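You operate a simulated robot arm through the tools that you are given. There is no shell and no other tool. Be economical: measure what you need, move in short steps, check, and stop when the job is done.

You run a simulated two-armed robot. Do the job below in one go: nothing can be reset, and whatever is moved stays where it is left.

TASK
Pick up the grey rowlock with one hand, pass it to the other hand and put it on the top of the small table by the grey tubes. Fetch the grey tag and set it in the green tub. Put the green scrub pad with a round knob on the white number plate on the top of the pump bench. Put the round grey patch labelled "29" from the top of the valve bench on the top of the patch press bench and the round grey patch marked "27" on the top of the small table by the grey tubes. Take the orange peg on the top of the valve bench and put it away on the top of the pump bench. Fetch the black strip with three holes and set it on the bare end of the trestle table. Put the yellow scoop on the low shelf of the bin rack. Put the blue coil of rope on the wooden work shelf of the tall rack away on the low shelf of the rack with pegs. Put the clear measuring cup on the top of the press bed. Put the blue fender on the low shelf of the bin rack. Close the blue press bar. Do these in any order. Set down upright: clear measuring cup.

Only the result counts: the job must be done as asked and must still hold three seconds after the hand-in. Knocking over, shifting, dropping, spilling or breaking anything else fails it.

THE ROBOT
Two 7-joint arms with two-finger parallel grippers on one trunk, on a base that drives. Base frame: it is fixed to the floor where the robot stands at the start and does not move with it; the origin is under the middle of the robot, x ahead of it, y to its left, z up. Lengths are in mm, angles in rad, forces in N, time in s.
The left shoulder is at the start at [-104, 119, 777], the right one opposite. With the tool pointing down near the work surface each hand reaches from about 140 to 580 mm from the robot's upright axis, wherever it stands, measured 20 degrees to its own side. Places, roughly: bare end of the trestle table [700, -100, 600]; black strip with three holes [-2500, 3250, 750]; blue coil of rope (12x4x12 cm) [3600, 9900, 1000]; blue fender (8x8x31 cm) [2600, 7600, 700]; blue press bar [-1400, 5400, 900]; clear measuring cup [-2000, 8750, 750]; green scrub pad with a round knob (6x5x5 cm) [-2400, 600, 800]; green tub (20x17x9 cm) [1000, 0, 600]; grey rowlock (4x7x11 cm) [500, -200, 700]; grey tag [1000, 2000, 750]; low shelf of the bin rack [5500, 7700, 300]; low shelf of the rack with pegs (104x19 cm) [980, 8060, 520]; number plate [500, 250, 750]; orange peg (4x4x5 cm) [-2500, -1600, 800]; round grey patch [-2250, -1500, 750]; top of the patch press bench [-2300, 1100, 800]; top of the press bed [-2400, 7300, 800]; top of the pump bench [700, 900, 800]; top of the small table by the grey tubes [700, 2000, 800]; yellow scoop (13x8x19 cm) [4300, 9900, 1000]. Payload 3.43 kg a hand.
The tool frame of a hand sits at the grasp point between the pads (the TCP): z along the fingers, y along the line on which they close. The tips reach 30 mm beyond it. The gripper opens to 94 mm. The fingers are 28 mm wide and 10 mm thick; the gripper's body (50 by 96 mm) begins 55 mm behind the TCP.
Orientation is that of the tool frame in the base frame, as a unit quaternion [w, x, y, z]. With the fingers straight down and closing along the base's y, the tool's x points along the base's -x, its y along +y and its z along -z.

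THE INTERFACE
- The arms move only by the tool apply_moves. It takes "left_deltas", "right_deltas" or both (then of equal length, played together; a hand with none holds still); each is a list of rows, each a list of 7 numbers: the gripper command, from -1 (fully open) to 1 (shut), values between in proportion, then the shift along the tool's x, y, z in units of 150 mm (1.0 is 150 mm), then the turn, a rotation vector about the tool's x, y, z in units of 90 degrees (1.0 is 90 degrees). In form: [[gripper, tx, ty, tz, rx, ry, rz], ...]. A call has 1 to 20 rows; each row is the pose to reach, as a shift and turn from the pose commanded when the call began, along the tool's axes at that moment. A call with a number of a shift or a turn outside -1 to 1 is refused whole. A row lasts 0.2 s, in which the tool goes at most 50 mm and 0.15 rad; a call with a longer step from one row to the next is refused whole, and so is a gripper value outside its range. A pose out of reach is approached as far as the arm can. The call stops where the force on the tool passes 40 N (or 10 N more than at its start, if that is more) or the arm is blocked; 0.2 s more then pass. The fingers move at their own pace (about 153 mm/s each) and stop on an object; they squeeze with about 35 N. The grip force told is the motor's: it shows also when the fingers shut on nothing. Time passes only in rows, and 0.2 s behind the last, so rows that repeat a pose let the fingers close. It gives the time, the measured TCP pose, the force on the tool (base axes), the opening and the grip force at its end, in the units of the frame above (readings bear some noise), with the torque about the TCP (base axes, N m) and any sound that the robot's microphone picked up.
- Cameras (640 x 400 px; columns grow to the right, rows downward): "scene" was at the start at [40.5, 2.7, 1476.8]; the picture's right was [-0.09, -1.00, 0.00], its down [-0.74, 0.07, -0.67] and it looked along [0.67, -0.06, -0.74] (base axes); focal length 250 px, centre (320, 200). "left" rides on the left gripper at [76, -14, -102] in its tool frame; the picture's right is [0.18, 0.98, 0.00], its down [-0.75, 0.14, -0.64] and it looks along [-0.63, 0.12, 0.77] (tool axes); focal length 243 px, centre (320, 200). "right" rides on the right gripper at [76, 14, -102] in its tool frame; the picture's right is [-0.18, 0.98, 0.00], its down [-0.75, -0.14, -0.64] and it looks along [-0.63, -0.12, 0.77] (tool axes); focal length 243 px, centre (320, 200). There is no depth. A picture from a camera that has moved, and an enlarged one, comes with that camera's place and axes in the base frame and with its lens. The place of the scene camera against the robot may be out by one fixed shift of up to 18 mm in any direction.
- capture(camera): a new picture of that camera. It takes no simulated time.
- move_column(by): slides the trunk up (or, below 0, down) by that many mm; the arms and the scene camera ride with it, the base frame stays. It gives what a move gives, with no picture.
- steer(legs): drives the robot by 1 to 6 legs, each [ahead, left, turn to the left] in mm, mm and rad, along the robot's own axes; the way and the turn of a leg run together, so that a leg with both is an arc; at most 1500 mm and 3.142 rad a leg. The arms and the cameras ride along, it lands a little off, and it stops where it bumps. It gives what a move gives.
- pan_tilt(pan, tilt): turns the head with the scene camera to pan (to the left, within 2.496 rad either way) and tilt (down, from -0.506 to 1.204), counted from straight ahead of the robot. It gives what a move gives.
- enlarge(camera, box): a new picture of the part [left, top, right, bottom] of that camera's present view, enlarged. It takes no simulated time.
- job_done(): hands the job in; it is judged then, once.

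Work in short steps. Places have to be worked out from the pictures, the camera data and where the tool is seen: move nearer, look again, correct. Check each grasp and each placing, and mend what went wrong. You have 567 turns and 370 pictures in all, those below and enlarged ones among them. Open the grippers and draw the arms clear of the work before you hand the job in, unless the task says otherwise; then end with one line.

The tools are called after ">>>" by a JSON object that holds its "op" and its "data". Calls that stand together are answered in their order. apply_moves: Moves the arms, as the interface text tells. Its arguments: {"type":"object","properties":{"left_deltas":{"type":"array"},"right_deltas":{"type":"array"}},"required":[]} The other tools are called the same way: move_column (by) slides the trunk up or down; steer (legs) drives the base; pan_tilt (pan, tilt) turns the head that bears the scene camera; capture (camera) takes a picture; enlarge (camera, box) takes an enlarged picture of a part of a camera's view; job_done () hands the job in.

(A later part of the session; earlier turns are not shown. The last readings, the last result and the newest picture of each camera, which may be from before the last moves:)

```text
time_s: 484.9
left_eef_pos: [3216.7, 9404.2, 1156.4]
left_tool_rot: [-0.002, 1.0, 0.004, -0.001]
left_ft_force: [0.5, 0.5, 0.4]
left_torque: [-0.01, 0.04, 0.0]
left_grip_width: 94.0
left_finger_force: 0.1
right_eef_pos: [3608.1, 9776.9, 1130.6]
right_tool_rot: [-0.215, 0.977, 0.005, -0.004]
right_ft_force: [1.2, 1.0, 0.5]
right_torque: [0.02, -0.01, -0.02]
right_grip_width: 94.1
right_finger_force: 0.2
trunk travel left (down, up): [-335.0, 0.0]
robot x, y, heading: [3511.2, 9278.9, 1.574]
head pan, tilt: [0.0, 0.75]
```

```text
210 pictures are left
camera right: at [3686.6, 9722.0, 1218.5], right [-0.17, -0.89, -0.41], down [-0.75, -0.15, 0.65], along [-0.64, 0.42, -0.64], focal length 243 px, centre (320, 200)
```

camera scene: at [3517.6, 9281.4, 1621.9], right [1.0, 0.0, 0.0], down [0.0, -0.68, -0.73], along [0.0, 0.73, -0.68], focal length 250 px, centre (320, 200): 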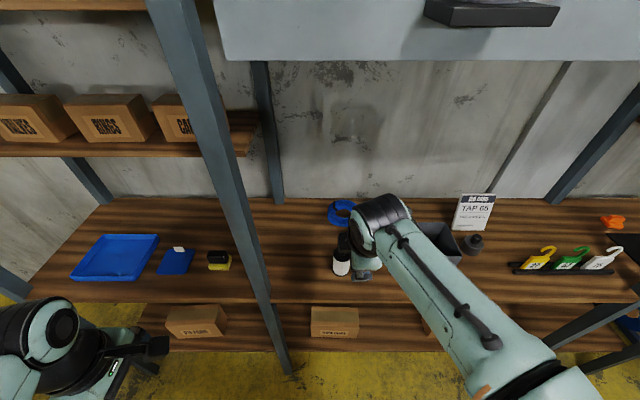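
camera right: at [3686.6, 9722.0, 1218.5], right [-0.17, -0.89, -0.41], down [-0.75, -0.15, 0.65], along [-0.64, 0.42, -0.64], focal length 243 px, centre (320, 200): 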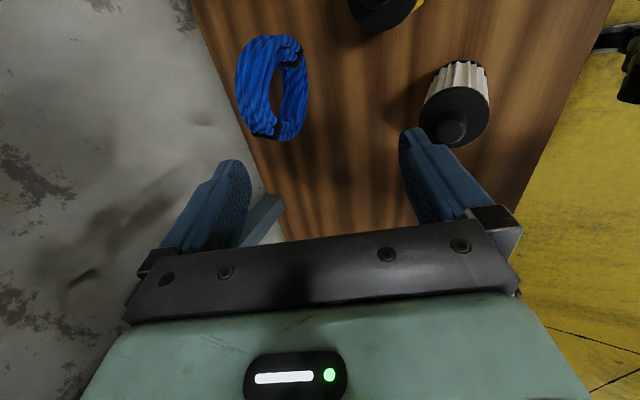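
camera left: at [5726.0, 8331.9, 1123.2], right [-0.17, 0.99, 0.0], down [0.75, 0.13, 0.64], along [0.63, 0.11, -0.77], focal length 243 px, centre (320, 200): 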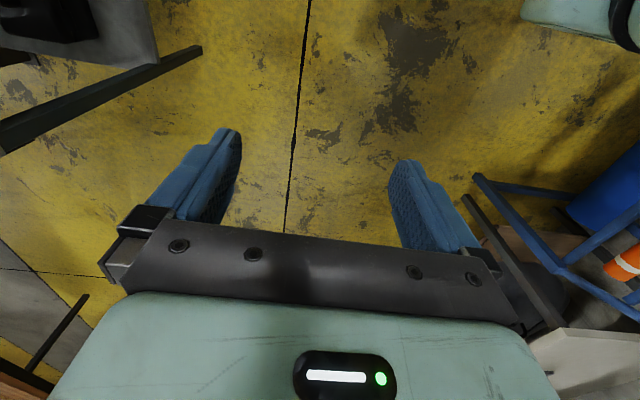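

Triangulation shows the shelf is really near z≈917, so the ring is at [3612, 9900] with its top near z≈1038. I need more reach, so I try driving 35 mm closer.

>>> {"op": "steer", "data": {"legs": [[40, 0, 0]]}}

>>> {"op": "capture", "data": {"camera": "right"}}

```text
time_s: 485.8
left_eef_pos: [3217.7, 9443.4, 1157.1]
left_tool_rot: [-0.002, 1.0, 0.004, -0.001]
left_ft_force: [-0.9, 0.4, 1.0]
left_torque: [0.03, -0.03, 0.03]
left_grip_width: 93.9
left_finger_force: 0.1
right_eef_pos: [3608.4, 9816.7, 1131.4]
right_tool_rot: [-0.216, 0.976, 0.007, -0.004]
right_ft_force: [0.0, 0.1, 0.2]
right_torque: [0.02, -0.01, 0.0]
right_grip_width: 93.9
right_finger_force: 0.0
trunk travel left (down, up): [-335.0, 0.0]
robot x, y, heading: [3514.7, 9315.3, 1.572]
head pan, tilt: [0.0, 0.75]
```

```text
209 pictures are left
camera right: at [3686.3, 9761.2, 1218.8], right [-0.17, -0.89, -0.41], down [-0.75, -0.15, 0.65], along [-0.64, 0.42, -0.64], focal length 243 px, centre (320, 200)
```

right: 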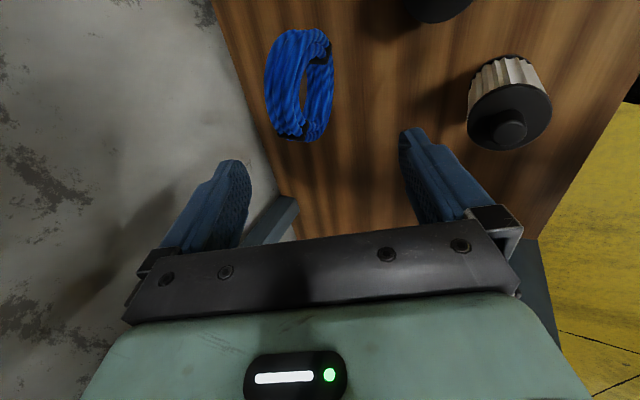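

The ring refines to centre [3607, 9925, 955], top ≈1015. I approach over the rim so the rear finger clears it, in two stages.

>>> {"op": "apply_moves", "data": {"right_deltas": [[-1, 0, -0.09, 0.22, 0, 0, 0], [-1, 0, -0.18, 0.44, 0, 0, 0], [-1, 0, -0.259, 0.643, 0, 0, 0], [-1, 0, -0.291, 0.842, 0, 0, 0]]}}

>>> {"op": "capture", "data": {"camera": "right"}}

```text
time_s: 486.8
left_eef_pos: [3215.2, 9445.7, 1156.6]
left_tool_rot: [-0.001, 1.0, 0.004, -0.001]
left_ft_force: [0.0, 0.7, 1.2]
left_torque: [0.01, -0.01, -0.02]
left_grip_width: 94.2
left_finger_force: 0.1
right_eef_pos: [3602.9, 9906.7, 1047.9]
right_tool_rot: [-0.217, 0.976, 0.01, -0.004]
right_ft_force: [-0.1, -0.5, -0.8]
right_torque: [0.01, -0.02, 0.01]
right_grip_width: 94.0
right_finger_force: 0.0
right hand out of reach, approached as far as the arm can: row 4
trunk travel left (down, up): [-335.0, 0.0]
robot x, y, heading: [3515.4, 9319.3, 1.57]
head pan, tilt: [0.0, 0.75]
```

```text
208 pictures are left
camera right: at [3680.3, 9850.8, 1134.0], right [-0.17, -0.89, -0.42], down [-0.75, -0.16, 0.64], along [-0.64, 0.42, -0.64], focal length 243 px, centre (320, 200)
```

right: 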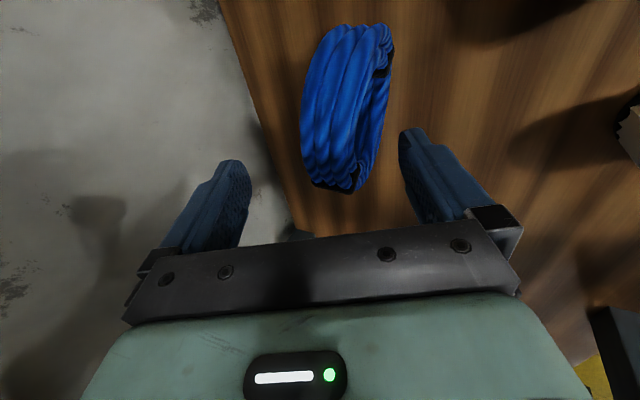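

The ring sits between the fingers. I descend the last ~45 mm and close.

>>> {"op": "apply_moves", "data": {"right_deltas": [[-1, 0.02, 0.02, 0.1, 0, 0, 0], [-1, 0.02, 0.04, 0.2, 0, 0, 0], [-1, 0.02, 0.053, 0.28, 0, 0, 0], [-1, 0.02, 0.053, 0.28, 0, 0, 0], [1, 0.02, 0.053, 0.28, 0, 0, 0], [1, 0.02, 0.053, 0.28, 0, 0, 0], [1, 0.02, 0.053, 0.28, 0, 0, 0]]}}

>>> {"op": "capture", "data": {"camera": "right"}}

```text
time_s: 488.4
left_eef_pos: [3216.2, 9444.6, 1156.1]
left_tool_rot: [-0.001, 1.0, 0.005, -0.001]
left_ft_force: [0.0, 0.7, 0.2]
left_torque: [0.01, 0.0, -0.02]
left_grip_width: 93.9
left_finger_force: 0.1
right_eef_pos: [3599.7, 9905.3, 1008.7]
right_tool_rot: [-0.221, 0.975, 0.007, -0.005]
right_ft_force: [-2.1, 9.3, 31.0]
right_torque: [0.85, 0.89, -0.19]
right_grip_width: 41.0
right_finger_force: 34.7
right hand out of reach, approached as far as the arm can: row 1, 2, 3, 4, 5, 6, 7
trunk travel left (down, up): [-335.0, 0.0]
robot x, y, heading: [3513.3, 9316.5, 1.57]
head pan, tilt: [0.0, 0.75]
```

```text
207 pictures are left
camera right: at [3677.4, 9848.3, 1095.4], right [-0.17, -0.89, -0.42], down [-0.75, -0.16, 0.64], along [-0.64, 0.43, -0.64], focal length 243 px, centre (320, 200)
```

right: 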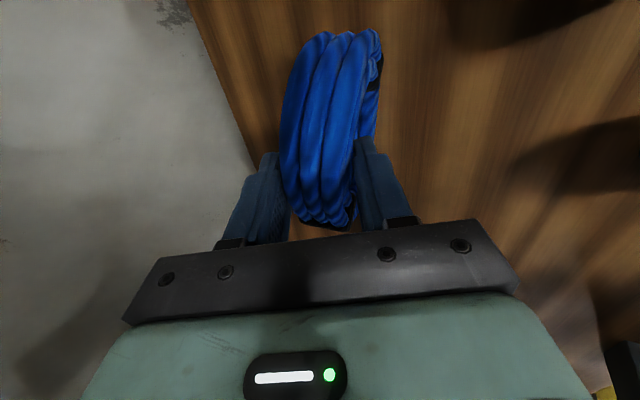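

The coil is gripped (41 mm). I lift it along the tool axis, then back the base out.

>>> {"op": "apply_moves", "data": {"right_deltas": [[1, 0, 0, -0.15, 0, 0, 0], [1, 0, 0, -0.3, 0, 0, 0], [1, 0, 0, -0.5, 0, 0, 0], [1, 0, 0, -0.7, 0, 0, 0], [1, 0, 0, -0.85, 0, 0, 0], [1, 0, 0, -1, 0, 0, 0]]}}

>>> {"op": "capture", "data": {"camera": "right"}}

```text
time_s: 489.8
left_eef_pos: [3216.8, 9445.5, 1155.8]
left_tool_rot: [-0.001, 1.0, 0.005, -0.002]
left_ft_force: [-0.6, 0.0, -0.5]
left_torque: [0.02, 0.03, 0.03]
left_grip_width: 94.2
left_finger_force: 0.0
right_eef_pos: [3601.8, 9840.6, 1140.0]
right_tool_rot: [-0.215, 0.977, 0.006, -0.004]
right_ft_force: [-0.1, -0.5, -1.8]
right_torque: [0.01, -0.01, -0.01]
right_grip_width: 39.6
right_finger_force: 35.7
trunk travel left (down, up): [-335.0, 0.0]
robot x, y, heading: [3514.6, 9320.9, 1.571]
head pan, tilt: [0.0, 0.75]
```

```text
206 pictures are left
camera right: at [3679.8, 9784.6, 1227.1], right [-0.17, -0.89, -0.41], down [-0.75, -0.15, 0.65], along [-0.64, 0.42, -0.64], focal length 243 px, centre (320, 200)
```

right: 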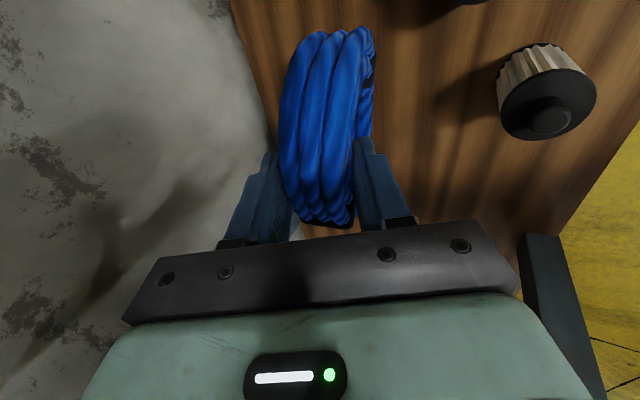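

The ring's bottom (~1028) would clip the white bottle (top ≈1030), so I raise it further while drawing back, then back out the base.

>>> {"op": "apply_moves", "data": {"right_deltas": [[1, 0.0, 0.07, -0.2, 0, 0, 0], [1, 0.0, 0.14, -0.37, 0, 0, 0], [1, 0, 0.21, -0.53, 0, 0, 0], [1, 0, 0.28, -0.69, 0, 0, 0], [1, 0, 0.35, -0.825, 0, 0, 0], [1, 0, 0.35, -0.825, 0, 0, 0]]}}

>>> {"op": "steer", "data": {"legs": [[-650, 0, 0]]}}

>>> {"op": "capture", "data": {"camera": "scene"}}

```text
time_s: 491.2
left_eef_pos: [3217.3, 9446.5, 1156.8]
left_tool_rot: [-0.001, 1.0, 0.004, 0.0]
left_ft_force: [0.8, 0.4, -1.1]
left_torque: [-0.02, 0.0, -0.01]
left_grip_width: 93.9
left_finger_force: 0.0
right_eef_pos: [3605.3, 9741.5, 1230.2]
right_tool_rot: [-0.215, 0.977, 0.006, -0.004]
right_ft_force: [0.3, 0.9, -1.8]
right_torque: [-0.01, -0.01, -0.01]
right_grip_width: 39.4
right_finger_force: 35.6
trunk travel left (down, up): [-335.0, 0.0]
robot x, y, heading: [3514.7, 9315.8, 1.578]
head pan, tilt: [0.0, 0.75]
```

```text
time_s: 494.8
left_eef_pos: [3218.6, 8803.0, 1156.2]
left_tool_rot: [-0.001, 1.0, 0.005, -0.001]
left_ft_force: [-0.3, -0.8, 0.3]
left_torque: [-0.03, 0.01, -0.02]
left_grip_width: 94.0
left_finger_force: 0.0
right_eef_pos: [3604.9, 9097.0, 1230.9]
right_tool_rot: [-0.216, 0.976, 0.008, -0.004]
right_ft_force: [-0.2, 0.6, -2.6]
right_torque: [-0.03, -0.01, 0.01]
right_grip_width: 39.3
right_finger_force: 35.1
trunk travel left (down, up): [-335.0, 0.0]
robot x, y, heading: [3515.7, 8674.0, 1.57]
head pan, tilt: [0.0, 0.75]
```

```text
205 pictures are left
camera scene: at [3518.3, 8722.6, 1622.2], right [1.0, 0.0, 0.0], down [0.0, -0.68, -0.73], along [0.0, 0.73, -0.68], focal length 250 px, centre (320, 200)
```

scene: 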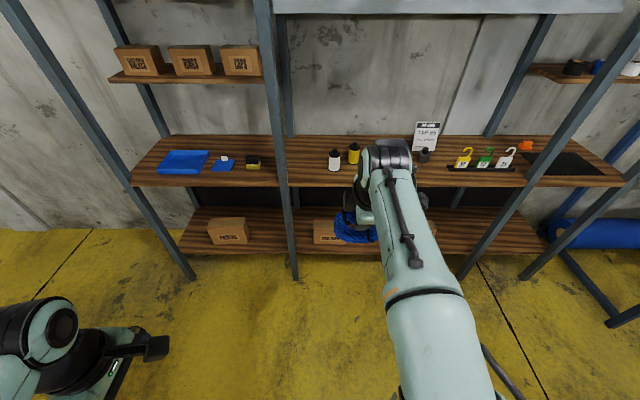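

Everything on the shelf is intact and the coil is held. I turn west, drive to x≈1750, lower the trunk a bit, and look at the rack with pegs.

>>> {"op": "steer", "data": {"legs": [[0, 0, 1.57], [1500, 0, 0], [250, 0, 0]]}}

>>> {"op": "move_column", "data": {"by": -135}}

>>> {"op": "pan_tilt", "data": {"pan": 0.5, "tilt": 0.6}}

>>> {"op": "capture", "data": {"camera": "scene"}}

```text
time_s: 507.5
left_eef_pos: [1598.1, 8415.1, 1156.5]
left_tool_rot: [0.0, 0.709, 0.705, -0.001]
left_ft_force: [-0.5, -0.1, 0.0]
left_torque: [0.0, 0.03, 0.01]
left_grip_width: 93.8
left_finger_force: 0.1
right_eef_pos: [1308.8, 8806.5, 1230.2]
right_tool_rot: [-0.149, 0.691, 0.69, -0.154]
right_ft_force: [0.4, -0.4, -1.8]
right_torque: [-0.05, -0.02, -0.03]
right_grip_width: 37.3
right_finger_force: 35.0
trunk travel left (down, up): [-335.0, 0.0]
robot x, y, heading: [1731.7, 8708.0, 3.128]
head pan, tilt: [0.0, 0.75]
```

```text
time_s: 509.2
left_eef_pos: [1598.6, 8415.2, 1021.6]
left_tool_rot: [0.0, 0.709, 0.705, -0.003]
left_ft_force: [-0.2, 0.8, -0.8]
left_torque: [0.01, 0.0, 0.0]
left_grip_width: 94.2
left_finger_force: 0.0
right_eef_pos: [1308.6, 8806.3, 1094.7]
right_tool_rot: [-0.151, 0.691, 0.69, -0.155]
right_ft_force: [0.0, 0.0, -1.2]
right_torque: [0.0, -0.04, -0.02]
right_grip_width: 37.4
right_finger_force: 34.9
trunk travel left (down, up): [-200.0, 135.0]
robot x, y, heading: [1728.5, 8711.6, 3.128]
head pan, tilt: [0.0, 0.75]
```

```text
time_s: 510.1
left_eef_pos: [1598.7, 8415.1, 1022.1]
left_tool_rot: [0.0, 0.709, 0.705, -0.001]
left_ft_force: [-0.1, -0.4, 0.1]
left_torque: [0.0, -0.02, 0.0]
left_grip_width: 94.0
left_finger_force: 0.0
right_eef_pos: [1308.3, 8805.6, 1094.6]
right_tool_rot: [-0.151, 0.691, 0.69, -0.153]
right_ft_force: [-0.2, -0.6, -3.6]
right_torque: [-0.03, -0.02, 0.04]
right_grip_width: 37.6
right_finger_force: 35.3
trunk travel left (down, up): [-200.0, 135.0]
robot x, y, heading: [1730.6, 8708.0, 3.129]
head pan, tilt: [0.499, 0.6]
```

```text
204 pictures are left
camera scene: at [1697.4, 8677.2, 1496.1], right [-0.47, 0.89, 0.0], down [0.5, 0.26, -0.82], along [-0.73, -0.38, -0.57], focal length 250 px, centre (320, 200)
```

scene: 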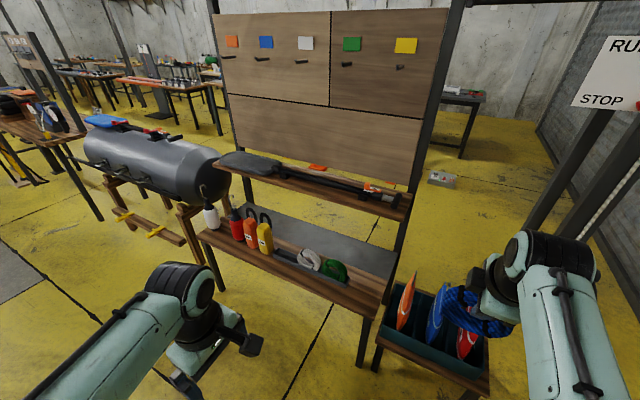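

>>> {"op": "enlarge", "data": {"camera": "scene", "box": [180, 140, 440, 310]}}

>>> {"op": "enlarge", "data": {"camera": "scene", "box": [200, 0, 480, 180]}}

```text
2.35 times, centred on (310, 225) of scene
camera zoom: at [1697.4, 8677.2, 1496.1], right [-0.47, 0.89, 0.0], down [0.5, 0.26, -0.82], along [-0.73, -0.38, -0.57], focal length 588 px, centre (344, 141)
```

zoom: 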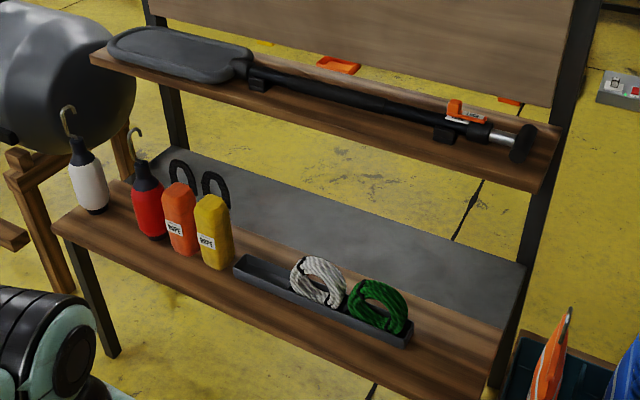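

```text
2.22 times, centred on (340, 90) of scene
camera zoom: at [1697.4, 8677.2, 1496.1], right [-0.47, 0.89, 0.0], down [0.5, 0.26, -0.82], along [-0.73, -0.38, -0.57], focal length 555 px, centre (276, 444)
```

zoom: 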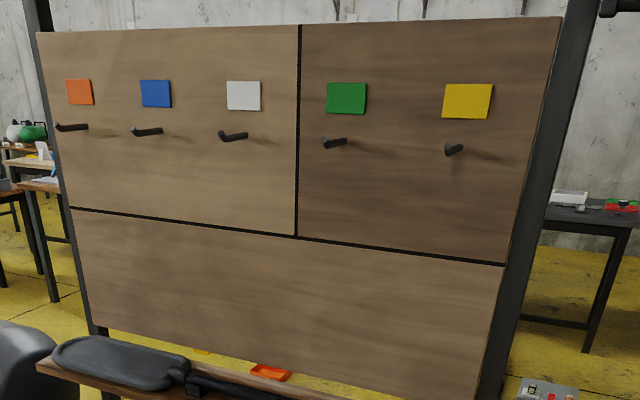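

The low plank shelf's free north end (y≈8460–8600, x≈880–1075) suits the coil standing in the plane it's held. I shift left 270 mm and move ahead 150.

>>> {"op": "steer", "data": {"legs": [[0, 272, 0.012], [150, 0, 0]]}}

>>> {"op": "pan_tilt", "data": {"pan": 0.0, "tilt": 0.8}}

>>> {"op": "capture", "data": {"camera": "scene"}}

>>> {"op": "capture", "data": {"camera": "right"}}

```text
time_s: 514.0
left_eef_pos: [1448.2, 8142.1, 1019.4]
left_tool_rot: [0.0, 0.704, 0.71, -0.001]
left_ft_force: [0.3, -0.4, -0.2]
left_torque: [0.01, -0.03, -0.02]
left_grip_width: 94.2
left_finger_force: 0.0
right_eef_pos: [1154.7, 8530.3, 1095.0]
right_tool_rot: [-0.149, 0.686, 0.695, -0.155]
right_ft_force: [0.0, -0.2, -1.9]
right_torque: [-0.01, -0.07, 0.01]
right_grip_width: 37.3
right_finger_force: 34.9
trunk travel left (down, up): [-200.0, 135.0]
robot x, y, heading: [1579.8, 8438.0, 3.142]
head pan, tilt: [0.499, 0.6]
```

```text
time_s: 515.0
left_eef_pos: [1448.9, 8142.2, 1021.5]
left_tool_rot: [0.001, 0.705, 0.71, -0.001]
left_ft_force: [-0.1, 0.0, 0.3]
left_torque: [0.0, 0.01, -0.02]
left_grip_width: 94.1
left_finger_force: 0.1
right_eef_pos: [1154.7, 8531.1, 1094.7]
right_tool_rot: [-0.149, 0.686, 0.695, -0.154]
right_ft_force: [-0.6, 0.5, -2.6]
right_torque: [-0.01, -0.03, -0.01]
right_grip_width: 37.1
right_finger_force: 35.4
trunk travel left (down, up): [-200.0, 135.0]
robot x, y, heading: [1579.3, 8439.2, 3.14]
head pan, tilt: [0.0, 0.799]
```

```text
201 pictures are left
camera scene: at [1541.9, 8449.0, 1479.3], right [0.0, 1.0, 0.0], down [0.72, 0.0, -0.7], along [-0.7, 0.0, -0.72], focal length 250 px, centre (320, 200)
```

scene: 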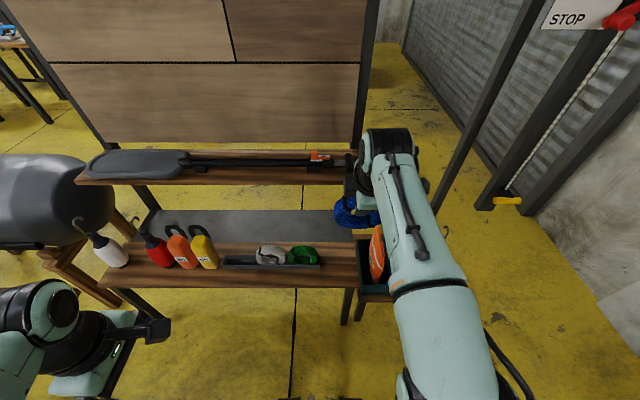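

```text
200 pictures are left
camera right: at [1210.0, 8607.6, 1182.0], right [0.89, -0.17, -0.41], down [0.15, -0.75, 0.65], along [-0.42, -0.64, -0.64], focal length 243 px, centre (320, 200)
```

right: 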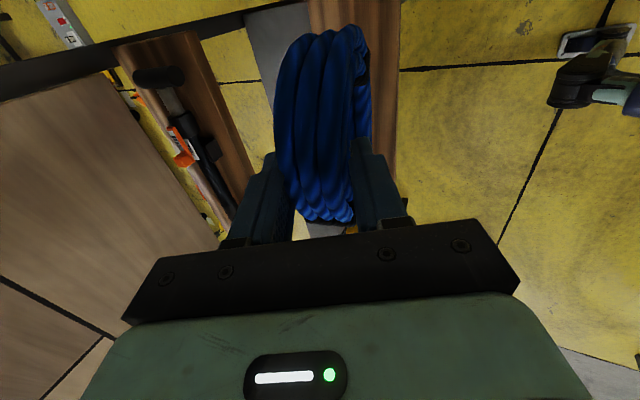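

The target spot centres near [985, 8525] on the plank (x 870–1088), and the upper shelf ends at x≈865. I lower the coil in front to z≈700.

>>> {"op": "apply_moves", "data": {"right_deltas": [[1, 0, 0.14, 0.3, 0, 0, 0], [1, 0, 0.28, 0.6, 0, 0, 0], [1, 0, 0.423, 0.906, 0, 0, 0]]}}

>>> {"op": "apply_moves", "data": {"right_deltas": [[1, 0, 0.14, 0.3, 0, 0, 0], [1, 0, 0.28, 0.6, 0, 0, 0], [1, 0, 0.423, 0.906, 0, 0, 0]]}}

>>> {"op": "apply_moves", "data": {"right_deltas": [[1, 0, 0.09, 0.2, 0, 0, 0], [1, 0, 0.18, 0.4, 0, 0, 0], [1, 0, 0.27, 0.57, 0, 0, 0]]}}

>>> {"op": "capture", "data": {"camera": "scene"}}

>>> {"op": "capture", "data": {"camera": "right"}}

```text
refused: row 3 steps farther than a row can; nothing moved
```

```text
refused: row 3 steps farther than a row can; nothing moved
```

```text
time_s: 515.8
left_eef_pos: [1449.5, 8142.8, 1021.4]
left_tool_rot: [-0.001, 0.704, 0.71, -0.002]
left_ft_force: [-0.9, -0.7, 0.2]
left_torque: [-0.03, 0.0, -0.02]
left_grip_width: 94.0
left_finger_force: 0.0
right_eef_pos: [1155.6, 8530.9, 1000.3]
right_tool_rot: [-0.15, 0.687, 0.694, -0.155]
right_ft_force: [-0.3, 0.0, -2.7]
right_torque: [0.01, -0.05, -0.02]
right_grip_width: 37.4
right_finger_force: 34.9
trunk travel left (down, up): [-200.0, 135.0]
robot x, y, heading: [1575.5, 8437.3, 3.142]
head pan, tilt: [0.0, 0.799]
```

```text
199 pictures are left
camera scene: at [1541.9, 8449.1, 1479.2], right [0.0, 1.0, 0.0], down [0.72, 0.0, -0.7], along [-0.7, 0.0, -0.72], focal length 250 px, centre (320, 200)
```

scene: 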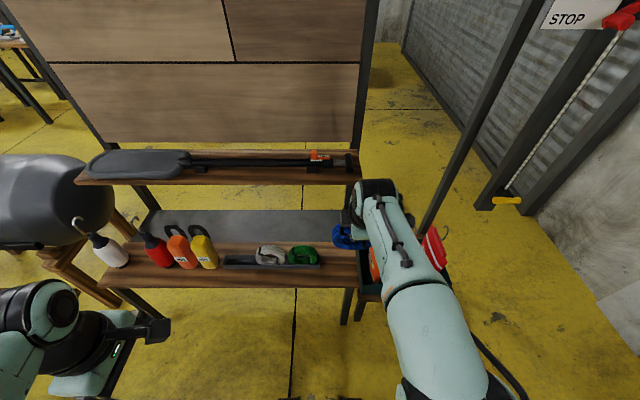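

```text
198 pictures are left
camera right: at [1211.2, 8606.8, 1088.6], right [0.89, -0.17, -0.41], down [0.15, -0.75, 0.65], along [-0.42, -0.64, -0.64], focal length 243 px, centre (320, 200)
```

right: 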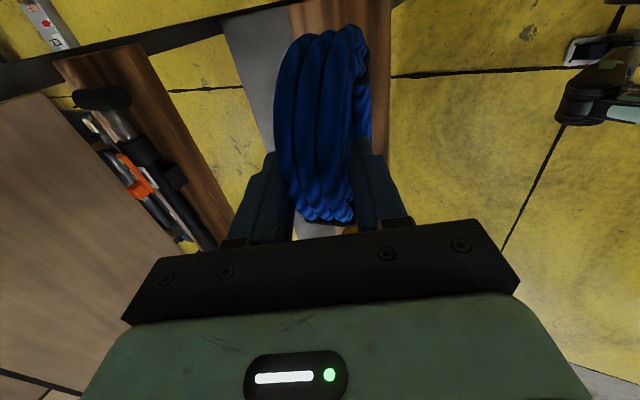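

Two calls were refused for step size. I continue lowering with four smaller rows each.

>>> {"op": "apply_moves", "data": {"right_deltas": [[1, 0, 0.106, 0.2265, 0, 0, 0], [1, 0, 0.212, 0.453, 0, 0, 0], [1, 0, 0.317, 0.68, 0, 0, 0], [1, 0, 0.423, 0.906, 0, 0, 0]]}}

>>> {"op": "apply_moves", "data": {"right_deltas": [[1, 0, 0.106, 0.2265, 0, 0, 0], [1, 0, 0.212, 0.453, 0, 0, 0], [1, 0, 0.317, 0.68, 0, 0, 0], [1, 0, 0.395, 0.846, 0, 0, 0]]}}

>>> {"op": "capture", "data": {"camera": "scene"}}

>>> {"op": "capture", "data": {"camera": "right"}}

```text
time_s: 516.8
left_eef_pos: [1448.3, 8143.5, 1021.3]
left_tool_rot: [0.0, 0.705, 0.709, -0.001]
left_ft_force: [0.2, -0.5, 0.5]
left_torque: [0.0, -0.03, 0.02]
left_grip_width: 94.0
left_finger_force: 0.1
right_eef_pos: [1153.7, 8530.9, 850.2]
right_tool_rot: [-0.15, 0.686, 0.695, -0.155]
right_ft_force: [0.1, 0.1, -2.2]
right_torque: [-0.04, -0.01, 0.0]
right_grip_width: 37.3
right_finger_force: 34.9
trunk travel left (down, up): [-200.0, 135.0]
robot x, y, heading: [1577.9, 8440.6, 3.138]
head pan, tilt: [0.0, 0.799]
```

```text
time_s: 517.8
left_eef_pos: [1450.1, 8142.3, 1020.9]
left_tool_rot: [0.001, 0.705, 0.709, -0.002]
left_ft_force: [-0.7, 1.3, -0.1]
left_torque: [-0.02, 0.03, 0.02]
left_grip_width: 94.1
left_finger_force: 0.0
right_eef_pos: [1155.1, 8528.4, 710.2]
right_tool_rot: [-0.15, 0.686, 0.695, -0.154]
right_ft_force: [-1.3, -0.2, -1.4]
right_torque: [0.0, -0.02, -0.01]
right_grip_width: 37.2
right_finger_force: 35.0
trunk travel left (down, up): [-200.0, 135.0]
robot x, y, heading: [1571.7, 8442.5, 3.142]
head pan, tilt: [0.0, 0.799]
```

```text
197 pictures are left
camera scene: at [1541.8, 8448.8, 1479.2], right [0.0, 1.0, 0.0], down [0.72, 0.0, -0.7], along [-0.7, 0.0, -0.72], focal length 250 px, centre (320, 200)
```

scene: 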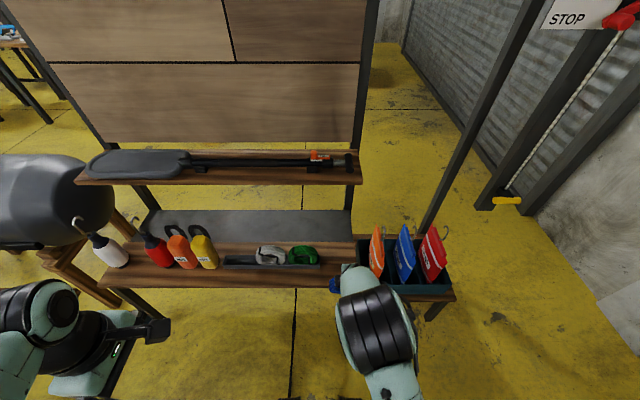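

```text
196 pictures are left
camera right: at [1211.0, 8605.9, 797.7], right [0.89, -0.17, -0.41], down [0.15, -0.75, 0.64], along [-0.42, -0.64, -0.64], focal length 243 px, centre (320, 200)
```

right: 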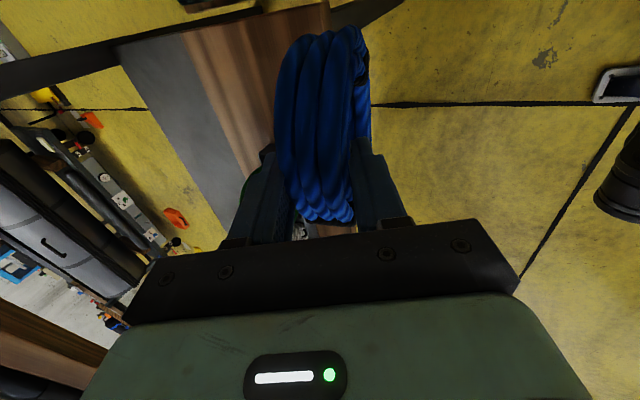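

The orange flare next to the plank's end is close to my camera's path, so I'll place the coil a bit south and toward the front edge: ring at about [1040, 8505]. I move there at this height and check.

>>> {"op": "apply_moves", "data": {"right_deltas": [[1, -0.155, 0, 0, 0, 0, 0], [1, -0.155, -0.2, 0.09, 0, 0, 0], [1, -0.155, -0.4, 0.18, 0, 0, 0], [1, -0.155, -0.586, 0.274, 0, 0, 0]]}}

>>> {"op": "capture", "data": {"camera": "right"}}

>>> {"op": "enlarge", "data": {"camera": "scene", "box": [260, 190, 460, 320]}}

```text
time_s: 518.8
left_eef_pos: [1447.9, 8142.3, 1020.9]
left_tool_rot: [0.0, 0.705, 0.71, -0.001]
left_ft_force: [0.1, -0.3, 0.3]
left_torque: [-0.03, 0.03, 0.01]
left_grip_width: 94.0
left_finger_force: 0.1
right_eef_pos: [1059.4, 8503.2, 711.5]
right_tool_rot: [-0.149, 0.687, 0.695, -0.155]
right_ft_force: [0.4, -0.1, -2.5]
right_torque: [-0.02, -0.04, -0.02]
right_grip_width: 37.3
right_finger_force: 35.1
trunk travel left (down, up): [-200.0, 135.0]
robot x, y, heading: [1576.1, 8438.3, 3.142]
head pan, tilt: [0.0, 0.799]
```

```text
195 pictures are left
camera right: at [1114.6, 8580.9, 798.3], right [0.89, -0.17, -0.41], down [0.15, -0.75, 0.65], along [-0.42, -0.64, -0.64], focal length 243 px, centre (320, 200)
```

right: 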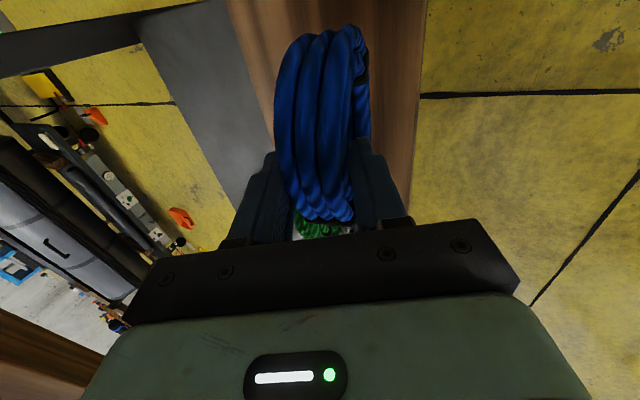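

```text
3.08 times, centred on (360, 255) of scene
camera zoom: at [1541.3, 8448.7, 1479.2], right [0.0, 1.0, 0.0], down [0.72, 0.0, -0.7], along [-0.7, 0.0, -0.72], focal length 768 px, centre (197, 31)
```

zoom: 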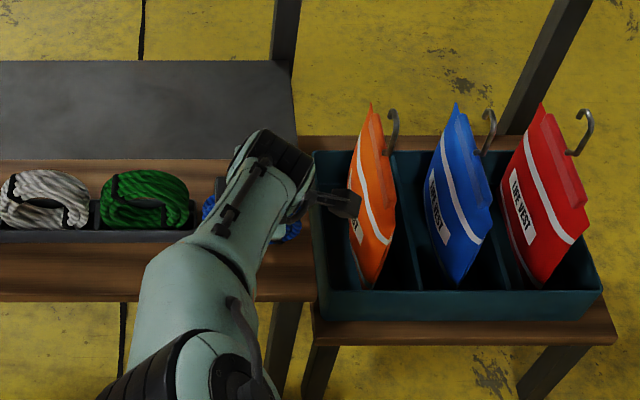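

The coil is over the front strip beside the tray, and the camera just clears the orange vest. I nudge 12 mm south and lower toward contact.

>>> {"op": "apply_moves", "data": {"right_deltas": [[1, -0.08, 0.0, 0, 0, 0, 0], [1, -0.08, 0.07, 0.15, 0, 0, 0], [1, -0.08, 0.14, 0.3, 0, 0, 0], [1, -0.08, 0.17, 0.36, 0, 0, 0]]}}

>>> {"op": "apply_moves", "data": {"right_deltas": [[1, 0, 0.014, 0.03, 0, 0, 0], [1, 0, 0.028, 0.06, 0, 0, 0], [1, 0, 0.042, 0.09, 0, 0, 0], [1, 0, 0.056, 0.12, 0, 0, 0], [1, 0, 0.07, 0.15, 0, 0, 0]]}}

>>> {"op": "capture", "data": {"camera": "right"}}

```text
time_s: 519.8
left_eef_pos: [1449.5, 8143.5, 1022.0]
left_tool_rot: [0.0, 0.704, 0.71, -0.001]
left_ft_force: [0.1, 0.5, 0.7]
left_torque: [0.01, 0.01, -0.01]
left_grip_width: 94.0
left_finger_force: 0.0
right_eef_pos: [1069.9, 8490.2, 655.7]
right_tool_rot: [-0.151, 0.686, 0.695, -0.155]
right_ft_force: [-0.6, -0.1, -2.6]
right_torque: [-0.01, 0.0, -0.01]
right_grip_width: 37.2
right_finger_force: 34.7
right hand out of reach, approached as far as the arm can: row 3, 4
trunk travel left (down, up): [-200.0, 135.0]
robot x, y, heading: [1576.6, 8440.7, 3.138]
head pan, tilt: [0.0, 0.799]
```

```text
time_s: 521.0
left_eef_pos: [1448.5, 8142.9, 1020.9]
left_tool_rot: [0.0, 0.704, 0.71, -0.001]
left_ft_force: [0.6, 0.3, -0.3]
left_torque: [-0.01, 0.03, 0.03]
left_grip_width: 93.9
left_finger_force: 0.0
right_eef_pos: [1079.5, 8486.8, 638.1]
right_tool_rot: [-0.15, 0.686, 0.695, -0.155]
right_ft_force: [-0.4, 0.0, -0.9]
right_torque: [-0.01, -0.03, -0.03]
right_grip_width: 37.4
right_finger_force: 35.3
right hand out of reach, approached as far as the arm can: row 2, 3, 4, 5
trunk travel left (down, up): [-200.0, 135.0]
robot x, y, heading: [1579.8, 8440.2, 3.133]
head pan, tilt: [0.0, 0.799]
```

```text
193 pictures are left
camera right: at [1133.9, 8563.3, 725.7], right [0.89, -0.17, -0.41], down [0.15, -0.75, 0.65], along [-0.42, -0.64, -0.64], focal length 243 px, centre (320, 200)
```

right: 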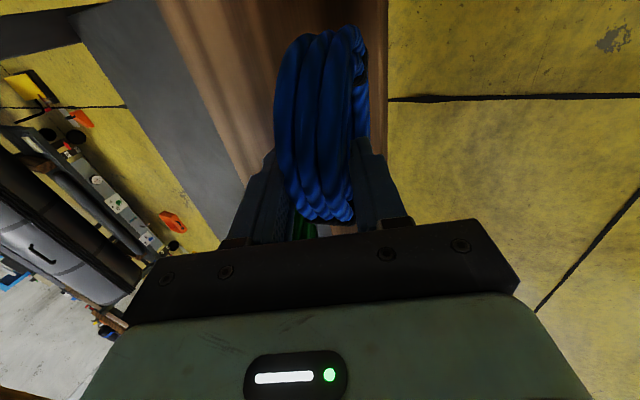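

The arm is at its limit and drifted back 20 mm; I drive forward 25 mm to restore the position.

>>> {"op": "steer", "data": {"legs": [[28, 0, 0]]}}

>>> {"op": "capture", "data": {"camera": "right"}}

```text
time_s: 521.8
left_eef_pos: [1420.3, 8143.0, 1021.1]
left_tool_rot: [0.0, 0.705, 0.709, 0.0]
left_ft_force: [-0.7, 0.7, 0.3]
left_torque: [0.0, -0.04, -0.01]
left_grip_width: 94.0
left_finger_force: 0.1
right_eef_pos: [1049.8, 8487.0, 638.0]
right_tool_rot: [-0.149, 0.686, 0.695, -0.154]
right_ft_force: [-1.8, 0.4, -2.5]
right_torque: [0.01, -0.04, 0.01]
right_grip_width: 37.3
right_finger_force: 35.4
trunk travel left (down, up): [-200.0, 135.0]
robot x, y, heading: [1546.2, 8438.9, 3.139]
head pan, tilt: [0.0, 0.799]
```

```text
192 pictures are left
camera right: at [1105.3, 8563.4, 725.4], right [0.89, -0.17, -0.41], down [0.15, -0.75, 0.65], along [-0.42, -0.64, -0.64], focal length 243 px, centre (320, 200)
```

right: 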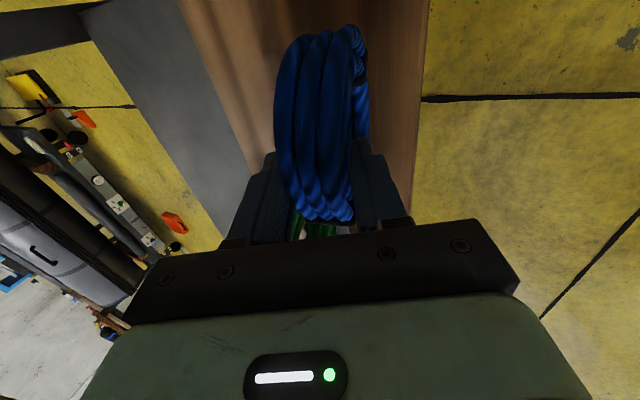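

Good. I nudge 8 mm north and 6 mm back to clear the tray, then lower in 4-mm steps until contact.

>>> {"op": "apply_moves", "data": {"right_deltas": [[1, 0.05, 0.036, -0.017, 0, 0, 0], [1, 0.05, 0.05, 0.01, 0, 0, 0], [1, 0.05, 0.062, 0.035, 0, 0, 0], [1, 0.05, 0.074, 0.06, 0, 0, 0], [1, 0.05, 0.086, 0.085, 0, 0, 0], [1, 0.05, 0.098, 0.11, 0, 0, 0], [1, 0.05, 0.11, 0.135, 0, 0, 0], [1, 0.05, 0.122, 0.16, 0, 0, 0]]}}

>>> {"op": "capture", "data": {"camera": "right"}}

```text
time_s: 523.1
left_eef_pos: [1421.8, 8143.1, 1021.7]
left_tool_rot: [0.0, 0.704, 0.71, -0.002]
left_ft_force: [0.0, 0.6, -0.4]
left_torque: [0.0, 0.0, -0.02]
left_grip_width: 94.1
left_finger_force: 0.1
right_eef_pos: [1059.0, 8494.8, 631.9]
right_tool_rot: [-0.157, 0.685, 0.693, -0.159]
right_ft_force: [6.6, 0.7, 14.2]
right_torque: [-0.2, -0.7, 0.13]
right_grip_width: 37.1
right_finger_force: 35.2
right hand out of reach, approached as far as the arm can: row 4, 5, 6
trunk travel left (down, up): [-200.0, 135.0]
robot x, y, heading: [1548.1, 8436.6, 3.138]
head pan, tilt: [0.0, 0.799]
stopped in row 6 (right hand): the force on the tool passed its limit at 44 N (the readings are from after the stop); the commanded pose is now the measured one
```

```text
191 pictures are left
camera right: at [1114.7, 8570.1, 718.5], right [0.89, -0.18, -0.43], down [0.16, -0.75, 0.64], along [-0.43, -0.64, -0.64], focal length 243 px, centre (320, 200)
```

right: 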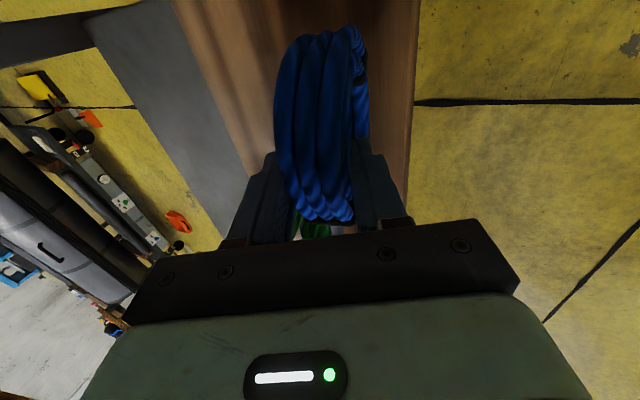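

Contact with the plank at the expected height. I release gently, hold, and look before withdrawing.

>>> {"op": "apply_moves", "data": {"right_deltas": [[1, 0, 0, -0.01, 0, 0, 0], [0.0, 0, 0, -0.01, 0, 0, 0], [0.0, 0, 0, -0.01, 0, 0, 0], [-0.4, 0, 0, -0.01, 0, 0, 0], [-0.4, 0, 0, -0.01, 0, 0, 0]]}}

>>> {"op": "capture", "data": {"camera": "right"}}

```text
time_s: 524.3
left_eef_pos: [1420.0, 8142.4, 1022.1]
left_tool_rot: [-0.001, 0.705, 0.71, -0.002]
left_ft_force: [-0.1, 0.0, -0.7]
left_torque: [-0.01, 0.01, 0.01]
left_grip_width: 93.8
left_finger_force: 0.0
right_eef_pos: [1058.2, 8491.4, 632.2]
right_tool_rot: [-0.157, 0.686, 0.693, -0.159]
right_ft_force: [-0.4, 0.5, 0.0]
right_torque: [0.01, 0.02, -0.02]
right_grip_width: 66.0
right_finger_force: 0.3
trunk travel left (down, up): [-200.0, 135.0]
robot x, y, heading: [1547.1, 8434.9, 3.138]
head pan, tilt: [0.0, 0.799]
```

```text
190 pictures are left
camera right: at [1115.1, 8569.5, 718.2], right [0.89, -0.18, -0.43], down [0.16, -0.75, 0.64], along [-0.43, -0.64, -0.64], focal length 243 px, centre (320, 200)
```

right: 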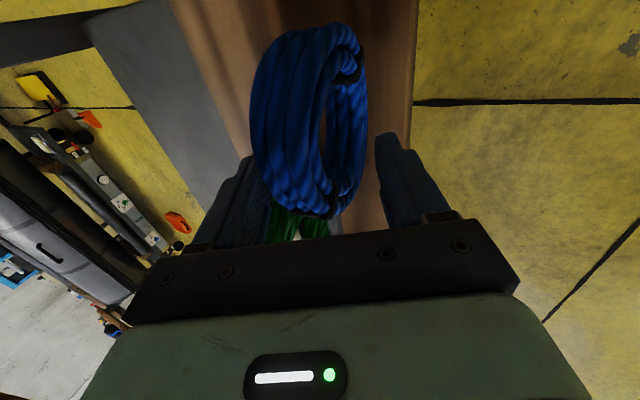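

The ring tipped slightly toward the west finger on release. I open fully and check whether it stands on its own.

>>> {"op": "apply_moves", "data": {"right_deltas": [[-0.7, 0, 0, 0, 0, 0, 0], [-1, 0, 0, 0, 0, 0, 0], [-1, 0, 0, 0, 0, 0, 0], [-1, 0, 0, 0, 0, 0, 0]]}}

>>> {"op": "capture", "data": {"camera": "right"}}

>>> {"op": "enlarge", "data": {"camera": "scene", "box": [260, 190, 460, 320]}}

```text
time_s: 525.3
left_eef_pos: [1421.2, 8143.0, 1020.7]
left_tool_rot: [0.0, 0.705, 0.71, -0.001]
left_ft_force: [0.1, 0.1, -0.2]
left_torque: [-0.05, 0.02, -0.04]
left_grip_width: 94.2
left_finger_force: 0.2
right_eef_pos: [1057.7, 8494.0, 631.7]
right_tool_rot: [-0.156, 0.686, 0.693, -0.159]
right_ft_force: [0.0, 0.3, -0.4]
right_torque: [-0.03, 0.0, -0.04]
right_grip_width: 93.6
right_finger_force: 0.0
trunk travel left (down, up): [-200.0, 135.0]
robot x, y, heading: [1550.1, 8436.7, 3.142]
head pan, tilt: [0.0, 0.799]
```

```text
189 pictures are left
camera right: at [1115.1, 8569.5, 718.2], right [0.89, -0.18, -0.43], down [0.16, -0.75, 0.64], along [-0.43, -0.64, -0.64], focal length 243 px, centre (320, 200)
```

right: 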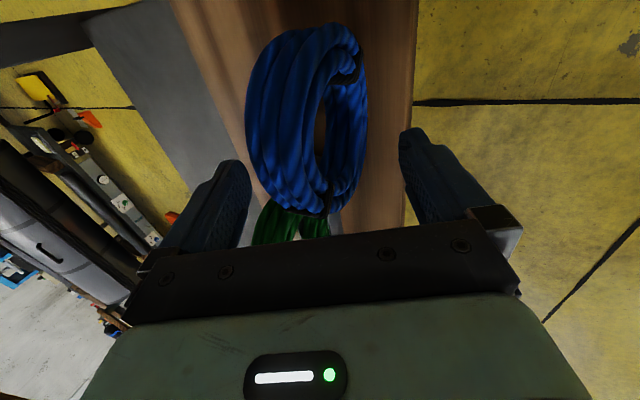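

```text
3.08 times, centred on (360, 255) of scene
camera zoom: at [1514.0, 8449.2, 1479.3], right [0.0, 1.0, 0.0], down [0.72, 0.0, -0.7], along [-0.7, 0.0, -0.72], focal length 768 px, centre (197, 31)
```

zoom: 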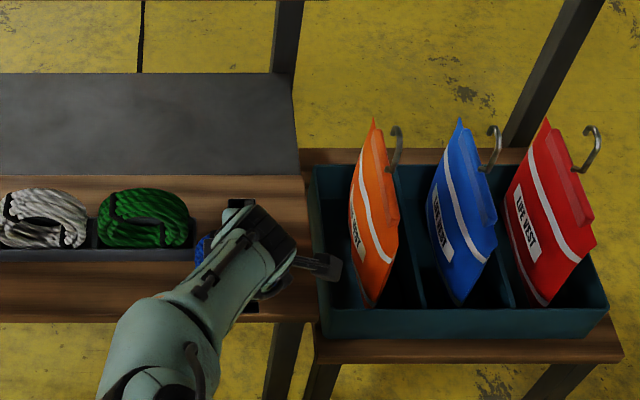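

The ring has settled on its own. I shift the hand slightly west for finger clearance and withdraw up along the tool axis.

>>> {"op": "apply_moves", "data": {"right_deltas": [[-1, 0, -0.06, 0, 0, 0, 0], [-1, 0, -0.08, -0.2, 0, 0, 0], [-1, 0, -0.08, -0.45, 0, 0, 0], [-1, 0, -0.08, -0.7, 0, 0, 0], [-1, 0, -0.08, -0.95, 0, 0, 0]]}}

>>> {"op": "capture", "data": {"camera": "right"}}

>>> {"op": "steer", "data": {"legs": [[-250, 0, 0]]}}

>>> {"op": "enlarge", "data": {"camera": "scene", "box": [220, 130, 420, 260]}}

```text
time_s: 526.5
left_eef_pos: [1421.4, 8143.3, 1021.2]
left_tool_rot: [0.0, 0.705, 0.709, -0.003]
left_ft_force: [0.5, 0.0, 0.4]
left_torque: [0.0, 0.02, -0.02]
left_grip_width: 94.0
left_finger_force: 0.0
right_eef_pos: [1110.9, 8493.0, 767.8]
right_tool_rot: [-0.156, 0.686, 0.693, -0.159]
right_ft_force: [0.4, -0.6, 0.2]
right_torque: [0.0, 0.01, -0.01]
right_grip_width: 94.0
right_finger_force: 0.0
trunk travel left (down, up): [-200.0, 135.0]
robot x, y, heading: [1546.4, 8436.0, 3.139]
head pan, tilt: [0.0, 0.799]
```

```text
187 pictures are left
camera right: at [1167.4, 8570.3, 853.8], right [0.89, -0.18, -0.43], down [0.16, -0.75, 0.64], along [-0.43, -0.64, -0.64], focal length 243 px, centre (320, 200)
```

right: 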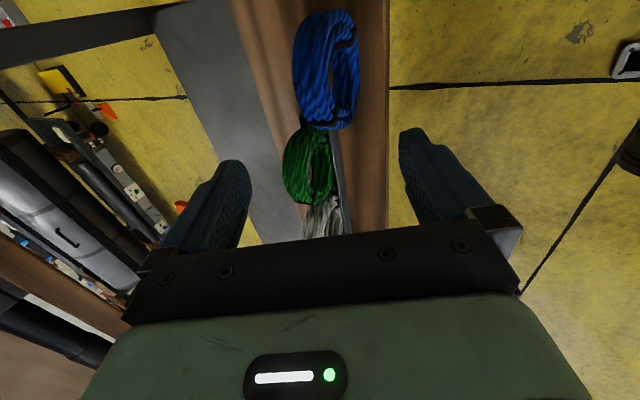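

```text
time_s: 528.3
left_eef_pos: [1669.9, 8142.1, 1022.5]
left_tool_rot: [0.0, 0.704, 0.71, -0.002]
left_ft_force: [0.1, 0.3, -1.0]
left_torque: [0.02, 0.03, 0.0]
left_grip_width: 94.1
left_finger_force: 0.1
right_eef_pos: [1359.1, 8492.6, 767.2]
right_tool_rot: [-0.156, 0.686, 0.693, -0.159]
right_ft_force: [-0.6, -1.0, 0.4]
right_torque: [0.01, 0.0, 0.0]
right_grip_width: 94.0
right_finger_force: 0.0
trunk travel left (down, up): [-200.0, 135.0]
robot x, y, heading: [1799.9, 8442.3, 3.139]
head pan, tilt: [0.0, 0.799]
```

```text
3.08 times, centred on (320, 195) of scene
camera zoom: at [1763.1, 8448.8, 1479.3], right [0.0, 1.0, 0.0], down [0.72, 0.0, -0.7], along [-0.7, 0.0, -0.72], focal length 768 px, centre (320, 215)
```

zoom: 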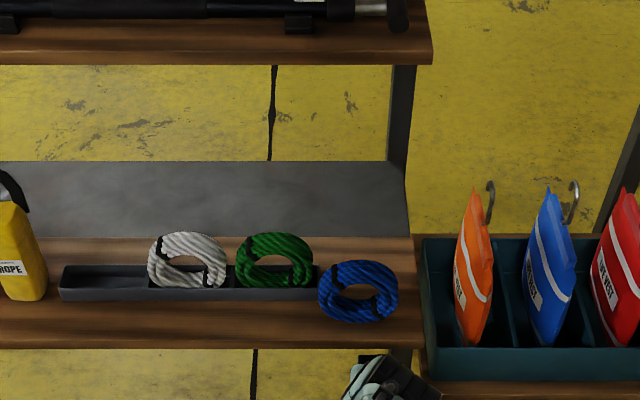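

The blue coil stands on the low shelf beside the green one. I reset the right hand and drive around the rack's north end to the west side.

>>> {"op": "apply_moves", "data": {"right_deltas": [[-1, 0, -0.1, -0.2, -0.07, 0, 0], [-1, 0, -0.2, -0.4, -0.14, 0, 0], [-1, 0, -0.3, -0.6, -0.21, 0, 0], [-1, 0, -0.4, -0.8, -0.285, 0, 0], [-1, 0, -0.4, -0.95, -0.285, 0, 0]]}}

>>> {"op": "steer", "data": {"legs": [[100, 0, 0], [0, -1150, 0], [1500, 0, 0], [500, 0, 0]]}}

>>> {"op": "pan_tilt", "data": {"pan": 0.3, "tilt": 0.5}}

>>> {"op": "capture", "data": {"camera": "scene"}}

```text
time_s: 529.5
left_eef_pos: [1670.9, 8141.8, 1020.5]
left_tool_rot: [-0.001, 0.705, 0.709, -0.002]
left_ft_force: [0.2, -0.1, 0.1]
left_torque: [-0.02, 0.03, -0.02]
left_grip_width: 93.9
left_finger_force: 0.0
right_eef_pos: [1365.4, 8494.9, 921.7]
right_tool_rot: [0.0, 0.704, 0.711, -0.001]
right_ft_force: [0.5, -0.3, -1.0]
right_torque: [0.03, 0.02, -0.04]
right_grip_width: 94.0
right_finger_force: 0.2
trunk travel left (down, up): [-200.0, 135.0]
robot x, y, heading: [1794.8, 8437.6, 3.139]
head pan, tilt: [0.0, 0.799]
```

```text
time_s: 550.4
left_eef_pos: [-437.9, 9357.5, 1021.4]
left_tool_rot: [0.0, 0.712, 0.702, -0.001]
left_ft_force: [-0.6, 0.7, 0.1]
left_torque: [0.0, 0.02, 0.03]
left_grip_width: 94.3
left_finger_force: 0.1
right_eef_pos: [-734.1, 9716.8, 921.0]
right_tool_rot: [0.0, 0.712, 0.702, -0.001]
right_ft_force: [-0.5, 0.1, 0.3]
right_torque: [0.02, -0.01, -0.01]
right_grip_width: 93.9
right_finger_force: 0.1
trunk travel left (down, up): [-200.0, 135.0]
robot x, y, heading: [-306.1, 9649.6, 3.119]
head pan, tilt: [0.0, 0.799]
```

```text
time_s: 551.2
left_eef_pos: [-437.9, 9357.3, 1020.9]
left_tool_rot: [0.0, 0.713, 0.701, -0.002]
left_ft_force: [1.2, -0.2, 0.1]
left_torque: [0.03, 0.0, -0.01]
left_grip_width: 94.0
left_finger_force: 0.1
right_eef_pos: [-733.4, 9716.2, 920.3]
right_tool_rot: [0.0, 0.712, 0.702, -0.001]
right_ft_force: [0.5, 0.3, -0.1]
right_torque: [0.01, 0.02, 0.02]
right_grip_width: 93.8
right_finger_force: 0.0
trunk travel left (down, up): [-200.0, 135.0]
robot x, y, heading: [-304.8, 9653.0, 3.118]
head pan, tilt: [0.3, 0.499]
```

```text
185 pictures are left
camera scene: at [-344.5, 9634.7, 1505.2], right [-0.27, 0.96, 0.0], down [0.46, 0.13, -0.88], along [-0.84, -0.24, -0.48], focal length 250 px, centre (320, 200)
```

scene: 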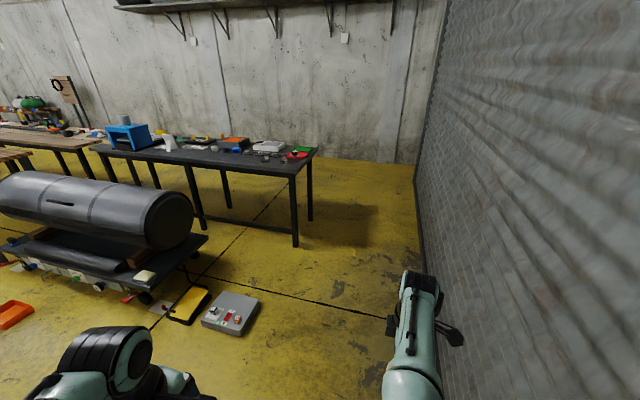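

>>> {"op": "enlarge", "data": {"camera": "scene", "box": [80, 100, 340, 260]}}

```text
2.46 times, centred on (210, 180) of scene
camera zoom: at [-344.5, 9634.7, 1505.2], right [-0.27, 0.96, 0.0], down [0.46, 0.13, -0.88], along [-0.84, -0.24, -0.48], focal length 615 px, centre (591, 249)
```

zoom: 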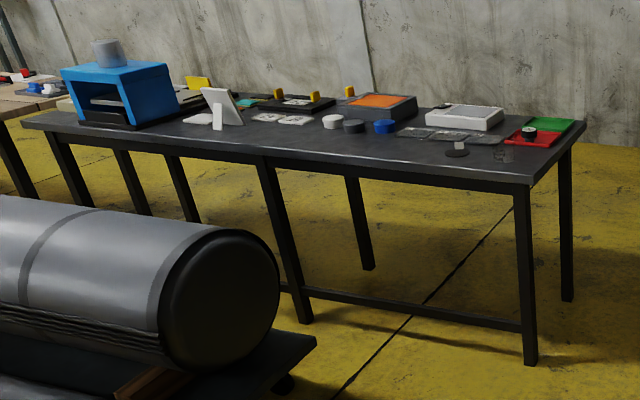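

The table front is near x≈-2050; the clear cup seems to be the faint object at about [-2228, 8784]. I drive west along y≈9450, clear of the floor items, then look.

>>> {"op": "steer", "data": {"legs": [[1400, 200, 0.02]]}}

>>> {"op": "pan_tilt", "data": {"pan": 0.6, "tilt": 0.7}}

>>> {"op": "capture", "data": {"camera": "scene"}}

```text
time_s: 558.2
left_eef_pos: [-1824.7, 9160.1, 1021.0]
left_tool_rot: [0.0, 0.698, 0.716, 0.0]
left_ft_force: [0.1, 0.3, 0.0]
left_torque: [0.0, 0.02, 0.0]
left_grip_width: 93.8
left_finger_force: 0.1
right_eef_pos: [-2135.8, 9505.6, 920.8]
right_tool_rot: [-0.001, 0.697, 0.717, -0.001]
right_ft_force: [-0.3, 0.6, 0.2]
right_torque: [0.02, 0.01, 0.0]
right_grip_width: 94.1
right_finger_force: 0.0
trunk travel left (down, up): [-200.0, 135.0]
robot x, y, heading: [-1701.4, 9457.4, -3.13]
head pan, tilt: [0.3, 0.499]
```

```text
time_s: 559.0
left_eef_pos: [-1824.6, 9159.2, 1021.2]
left_tool_rot: [0.0, 0.698, 0.716, -0.001]
left_ft_force: [0.3, -0.1, -0.2]
left_torque: [0.0, 0.03, 0.01]
left_grip_width: 94.1
left_finger_force: 0.0
right_eef_pos: [-2135.7, 9506.5, 921.2]
right_tool_rot: [0.0, 0.697, 0.717, -0.002]
right_ft_force: [0.1, -0.5, 0.5]
right_torque: [0.01, 0.0, 0.02]
right_grip_width: 93.8
right_finger_force: 0.1
trunk travel left (down, up): [-200.0, 135.0]
robot x, y, heading: [-1704.8, 9461.3, -3.121]
head pan, tilt: [0.6, 0.7]
```

```text
183 pictures are left
camera scene: at [-1725.9, 9419.5, 1487.5], right [-0.58, 0.82, 0.0], down [0.53, 0.37, -0.77], along [-0.62, -0.44, -0.64], focal length 250 px, centre (320, 200)
```

scene: 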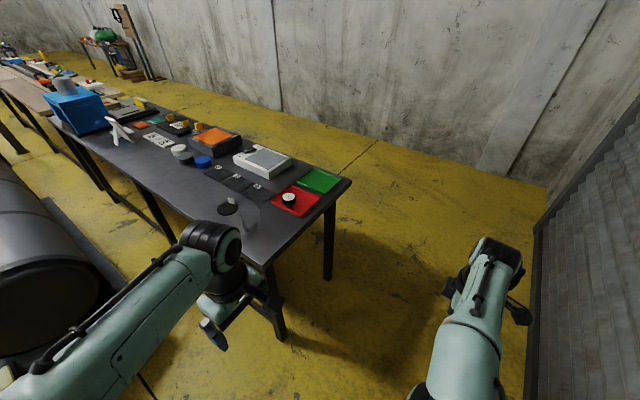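

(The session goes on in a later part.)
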